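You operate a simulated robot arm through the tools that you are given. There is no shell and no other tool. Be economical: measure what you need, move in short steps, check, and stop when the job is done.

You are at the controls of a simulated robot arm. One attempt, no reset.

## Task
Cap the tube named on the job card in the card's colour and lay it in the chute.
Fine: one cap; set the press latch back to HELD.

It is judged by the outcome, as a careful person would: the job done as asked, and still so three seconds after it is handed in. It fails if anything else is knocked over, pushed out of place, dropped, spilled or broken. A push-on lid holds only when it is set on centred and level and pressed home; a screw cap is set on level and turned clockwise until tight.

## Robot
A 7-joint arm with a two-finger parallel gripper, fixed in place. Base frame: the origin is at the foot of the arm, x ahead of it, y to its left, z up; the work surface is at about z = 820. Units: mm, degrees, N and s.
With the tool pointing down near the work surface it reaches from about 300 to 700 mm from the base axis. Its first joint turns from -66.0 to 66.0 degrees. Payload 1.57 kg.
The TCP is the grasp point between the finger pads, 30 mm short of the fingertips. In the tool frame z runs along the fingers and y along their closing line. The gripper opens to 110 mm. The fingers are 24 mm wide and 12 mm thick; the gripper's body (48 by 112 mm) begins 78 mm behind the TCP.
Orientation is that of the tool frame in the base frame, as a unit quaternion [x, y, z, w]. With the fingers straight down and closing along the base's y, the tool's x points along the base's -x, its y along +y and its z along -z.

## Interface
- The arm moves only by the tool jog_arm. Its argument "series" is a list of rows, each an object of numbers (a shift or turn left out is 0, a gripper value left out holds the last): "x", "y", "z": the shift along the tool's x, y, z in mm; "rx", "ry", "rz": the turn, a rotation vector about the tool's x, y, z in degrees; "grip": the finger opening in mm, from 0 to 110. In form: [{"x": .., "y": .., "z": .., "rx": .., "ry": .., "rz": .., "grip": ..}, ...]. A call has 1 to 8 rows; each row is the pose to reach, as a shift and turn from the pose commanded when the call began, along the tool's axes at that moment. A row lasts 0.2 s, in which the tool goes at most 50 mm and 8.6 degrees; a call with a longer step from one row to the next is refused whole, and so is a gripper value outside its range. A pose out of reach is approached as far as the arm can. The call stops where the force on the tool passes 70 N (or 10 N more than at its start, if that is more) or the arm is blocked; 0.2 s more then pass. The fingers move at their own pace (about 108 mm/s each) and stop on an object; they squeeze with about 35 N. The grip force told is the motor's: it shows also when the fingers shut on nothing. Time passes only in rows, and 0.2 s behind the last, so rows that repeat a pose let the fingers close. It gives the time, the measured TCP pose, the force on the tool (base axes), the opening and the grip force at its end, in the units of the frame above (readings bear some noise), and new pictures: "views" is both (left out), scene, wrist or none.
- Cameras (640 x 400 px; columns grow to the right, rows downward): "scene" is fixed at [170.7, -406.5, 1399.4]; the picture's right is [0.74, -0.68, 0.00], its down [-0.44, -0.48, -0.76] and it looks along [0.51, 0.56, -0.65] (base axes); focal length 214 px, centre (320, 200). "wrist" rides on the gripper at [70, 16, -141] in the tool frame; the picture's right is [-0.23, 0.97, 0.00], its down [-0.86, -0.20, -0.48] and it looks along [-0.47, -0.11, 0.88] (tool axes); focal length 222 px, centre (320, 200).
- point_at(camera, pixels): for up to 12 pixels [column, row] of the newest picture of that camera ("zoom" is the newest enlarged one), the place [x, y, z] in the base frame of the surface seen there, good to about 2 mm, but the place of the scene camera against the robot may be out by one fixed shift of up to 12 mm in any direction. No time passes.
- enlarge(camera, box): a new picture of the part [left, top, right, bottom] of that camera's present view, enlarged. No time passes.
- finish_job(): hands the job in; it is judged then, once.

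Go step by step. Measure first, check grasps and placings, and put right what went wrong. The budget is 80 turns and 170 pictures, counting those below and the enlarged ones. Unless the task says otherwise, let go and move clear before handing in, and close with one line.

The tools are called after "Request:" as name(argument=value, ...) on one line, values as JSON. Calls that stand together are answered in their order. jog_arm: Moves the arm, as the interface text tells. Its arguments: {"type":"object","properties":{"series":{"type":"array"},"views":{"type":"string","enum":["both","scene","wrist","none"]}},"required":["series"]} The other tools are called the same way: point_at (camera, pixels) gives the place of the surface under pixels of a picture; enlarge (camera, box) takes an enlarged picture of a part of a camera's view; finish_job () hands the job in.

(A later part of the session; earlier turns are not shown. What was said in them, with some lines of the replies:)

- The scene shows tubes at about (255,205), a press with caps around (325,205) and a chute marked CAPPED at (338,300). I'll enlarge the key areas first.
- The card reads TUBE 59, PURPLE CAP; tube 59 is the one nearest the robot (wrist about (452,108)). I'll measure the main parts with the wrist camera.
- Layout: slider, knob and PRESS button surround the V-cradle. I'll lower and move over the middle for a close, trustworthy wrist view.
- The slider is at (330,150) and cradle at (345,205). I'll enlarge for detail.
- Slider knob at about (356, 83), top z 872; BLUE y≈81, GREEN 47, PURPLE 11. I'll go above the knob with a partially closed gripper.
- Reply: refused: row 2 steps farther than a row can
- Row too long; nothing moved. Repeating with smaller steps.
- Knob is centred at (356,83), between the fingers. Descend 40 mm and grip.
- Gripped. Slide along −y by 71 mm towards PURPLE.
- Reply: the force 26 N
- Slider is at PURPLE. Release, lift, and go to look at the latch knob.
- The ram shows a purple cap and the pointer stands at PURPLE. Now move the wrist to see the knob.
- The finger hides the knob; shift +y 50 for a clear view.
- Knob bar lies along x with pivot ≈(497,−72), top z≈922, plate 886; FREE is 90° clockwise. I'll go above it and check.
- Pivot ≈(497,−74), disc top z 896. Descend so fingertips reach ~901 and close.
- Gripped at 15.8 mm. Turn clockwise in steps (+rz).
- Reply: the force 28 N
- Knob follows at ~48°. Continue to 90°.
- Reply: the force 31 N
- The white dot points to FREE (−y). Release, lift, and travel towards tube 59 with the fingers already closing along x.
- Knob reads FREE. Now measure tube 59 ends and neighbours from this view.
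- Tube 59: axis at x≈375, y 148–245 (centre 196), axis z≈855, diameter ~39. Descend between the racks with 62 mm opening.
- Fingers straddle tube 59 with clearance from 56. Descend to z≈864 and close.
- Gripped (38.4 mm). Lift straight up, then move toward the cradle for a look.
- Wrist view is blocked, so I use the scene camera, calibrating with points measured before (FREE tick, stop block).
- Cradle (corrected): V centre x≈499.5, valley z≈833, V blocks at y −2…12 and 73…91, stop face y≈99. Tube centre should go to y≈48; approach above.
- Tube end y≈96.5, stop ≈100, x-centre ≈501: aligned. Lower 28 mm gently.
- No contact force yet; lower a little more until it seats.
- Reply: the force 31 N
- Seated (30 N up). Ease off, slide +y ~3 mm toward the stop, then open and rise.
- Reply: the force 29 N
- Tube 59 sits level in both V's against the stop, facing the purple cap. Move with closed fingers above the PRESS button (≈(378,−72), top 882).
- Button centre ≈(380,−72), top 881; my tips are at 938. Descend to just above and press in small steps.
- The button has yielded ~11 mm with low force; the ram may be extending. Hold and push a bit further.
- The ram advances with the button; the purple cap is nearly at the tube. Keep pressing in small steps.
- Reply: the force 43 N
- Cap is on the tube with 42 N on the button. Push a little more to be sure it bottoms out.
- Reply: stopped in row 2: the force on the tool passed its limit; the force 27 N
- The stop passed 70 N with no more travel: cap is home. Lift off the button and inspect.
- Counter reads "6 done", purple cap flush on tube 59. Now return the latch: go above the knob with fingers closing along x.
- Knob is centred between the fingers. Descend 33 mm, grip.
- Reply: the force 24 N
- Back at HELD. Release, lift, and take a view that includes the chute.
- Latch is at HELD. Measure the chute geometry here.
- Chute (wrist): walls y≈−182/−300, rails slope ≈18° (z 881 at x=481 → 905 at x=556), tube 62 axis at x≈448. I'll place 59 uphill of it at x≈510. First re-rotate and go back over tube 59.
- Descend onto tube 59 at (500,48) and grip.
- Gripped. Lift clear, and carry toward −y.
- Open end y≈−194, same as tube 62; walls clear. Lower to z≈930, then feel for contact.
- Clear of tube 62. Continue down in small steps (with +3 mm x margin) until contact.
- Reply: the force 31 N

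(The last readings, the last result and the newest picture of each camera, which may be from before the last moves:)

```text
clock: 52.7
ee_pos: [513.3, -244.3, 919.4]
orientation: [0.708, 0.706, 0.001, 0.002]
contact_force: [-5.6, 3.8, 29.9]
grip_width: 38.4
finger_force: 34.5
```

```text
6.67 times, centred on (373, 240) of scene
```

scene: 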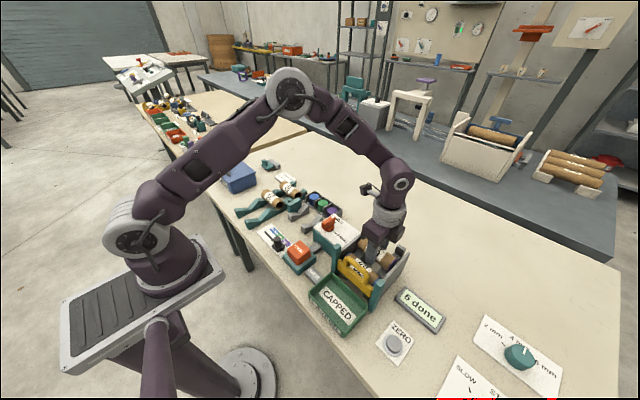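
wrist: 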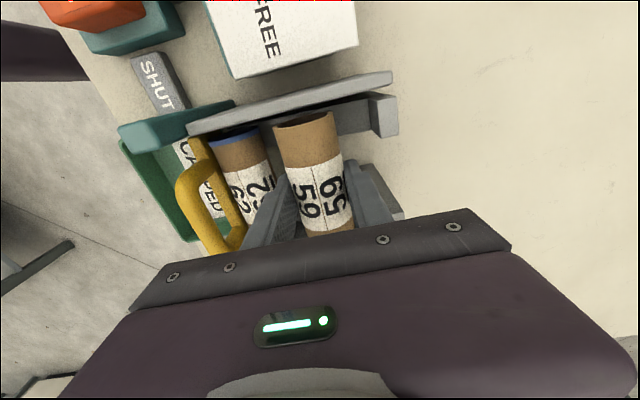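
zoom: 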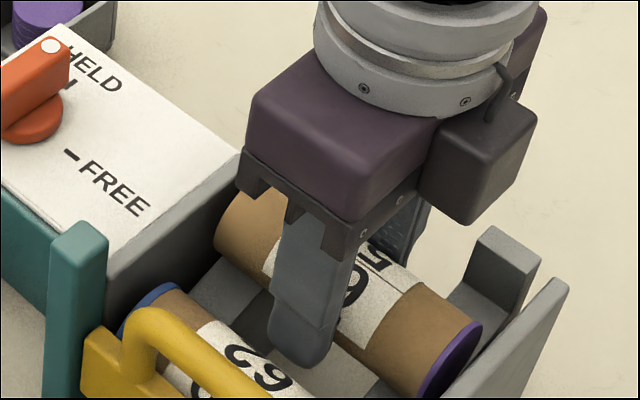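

On the rails (30 N). Ease off, open slightly, let it roll gently with the front finger 7 mm downhill.

Request:
jog_arm(series=[{"z": -1.5}, {"z": -1.5, "grip": 44}, {"z": -1.5, "grip": 44}, {"z": -1.5, "y": -2}, {"z": -1.5, "y": -4}, {"z": -2.5, "y": -6}, {"z": -2.5, "y": -7}, {"z": -2.5, "y": -7}], views="both")

Request:
enlarge(camera="scene", box=[325, 210, 421, 270])

Request:
enlarge(camera="wrist", box=[220, 100, 420, 225])

```text
clock: 54.5
ee_pos: [506.4, -244.1, 922.2]
orientation: [0.708, 0.706, 0.001, 0.001]
contact_force: [0.2, -0.7, 0.1]
grip_width: 44.0
finger_force: 0.2
```

scene: 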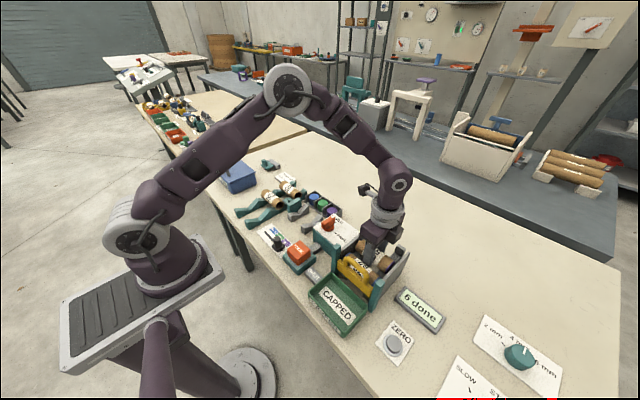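
wrist: 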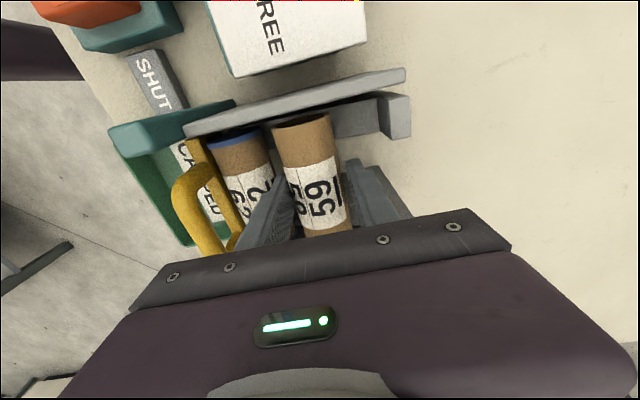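

```text
6.67 times, centred on (373, 240) of scene
```

zoom: 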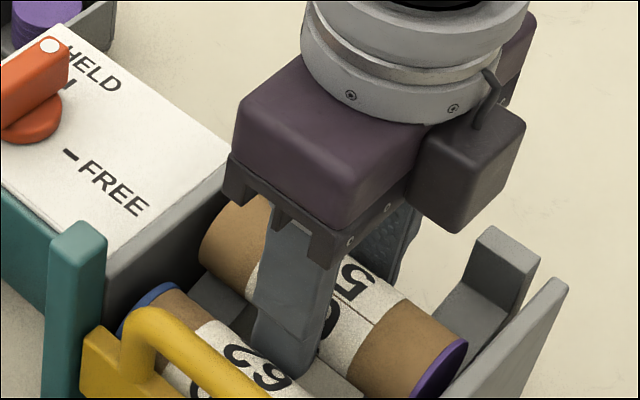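

```text
3.20 times, centred on (320, 162) of wrist
```

zoom: 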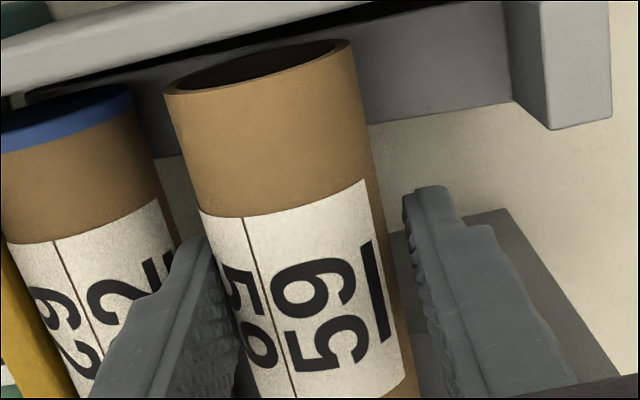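

Tube 59 rolled against the front finger with both fingers free. Raise straight up slowly so it rolls the last bit onto tube 62.

Request:
jog_arm(series=[{"z": -8}, {"z": -16}, {"z": -24}, {"z": -34}, {"z": -50}, {"z": -90}, {"z": -130}, {"z": -130}], views="both")

Request:
enlarge(camera="scene", box=[325, 210, 421, 270])

Request:
enlarge(camera="wrist", box=[180, 60, 380, 185])

```text
clock: 56.3
ee_pos: [505.8, -242.9, 1053.0]
orientation: [0.708, 0.706, 0.001, 0.001]
contact_force: [-0.4, 0.2, -0.5]
grip_width: 43.9
finger_force: 0.1
```

scene: 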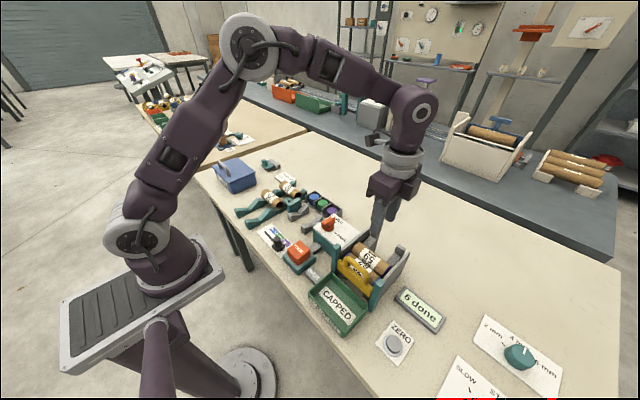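
wrist: 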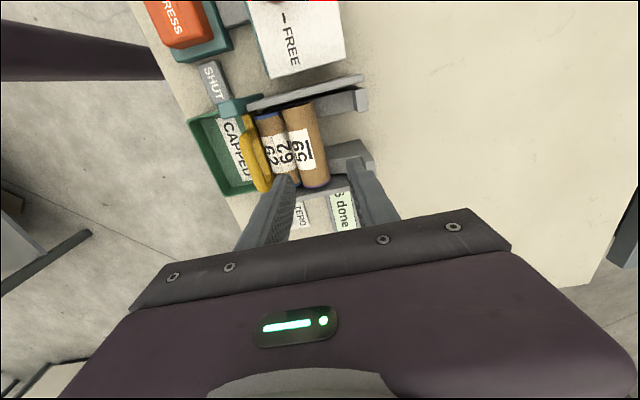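

```text
6.67 times, centred on (373, 240) of scene
```

zoom: 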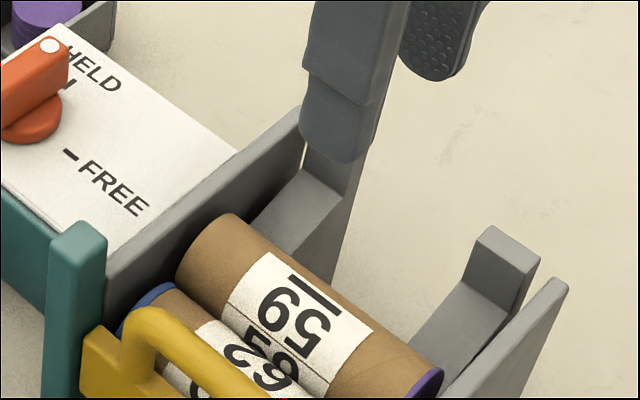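

```text
3.20 times, centred on (280, 122) of wrist
```

zoom: 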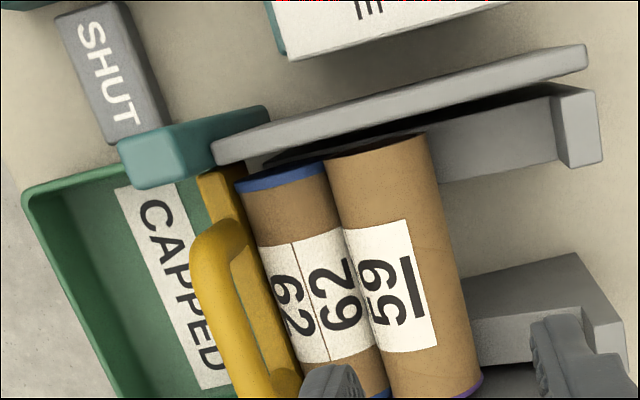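

Tube 59, with its purple cap on, lies in the chute behind tube 62. The gate is SHUT, the latch points to HELD, the counter reads 6, and the arm is clear, so I'm handing in.

Request:
finish_job()

```text
The job is handed in.
```

Tube 59 has one purple cap pressed home and is lying in the chute behind tube 62; the press latch is back at HELD and the arm is clear.
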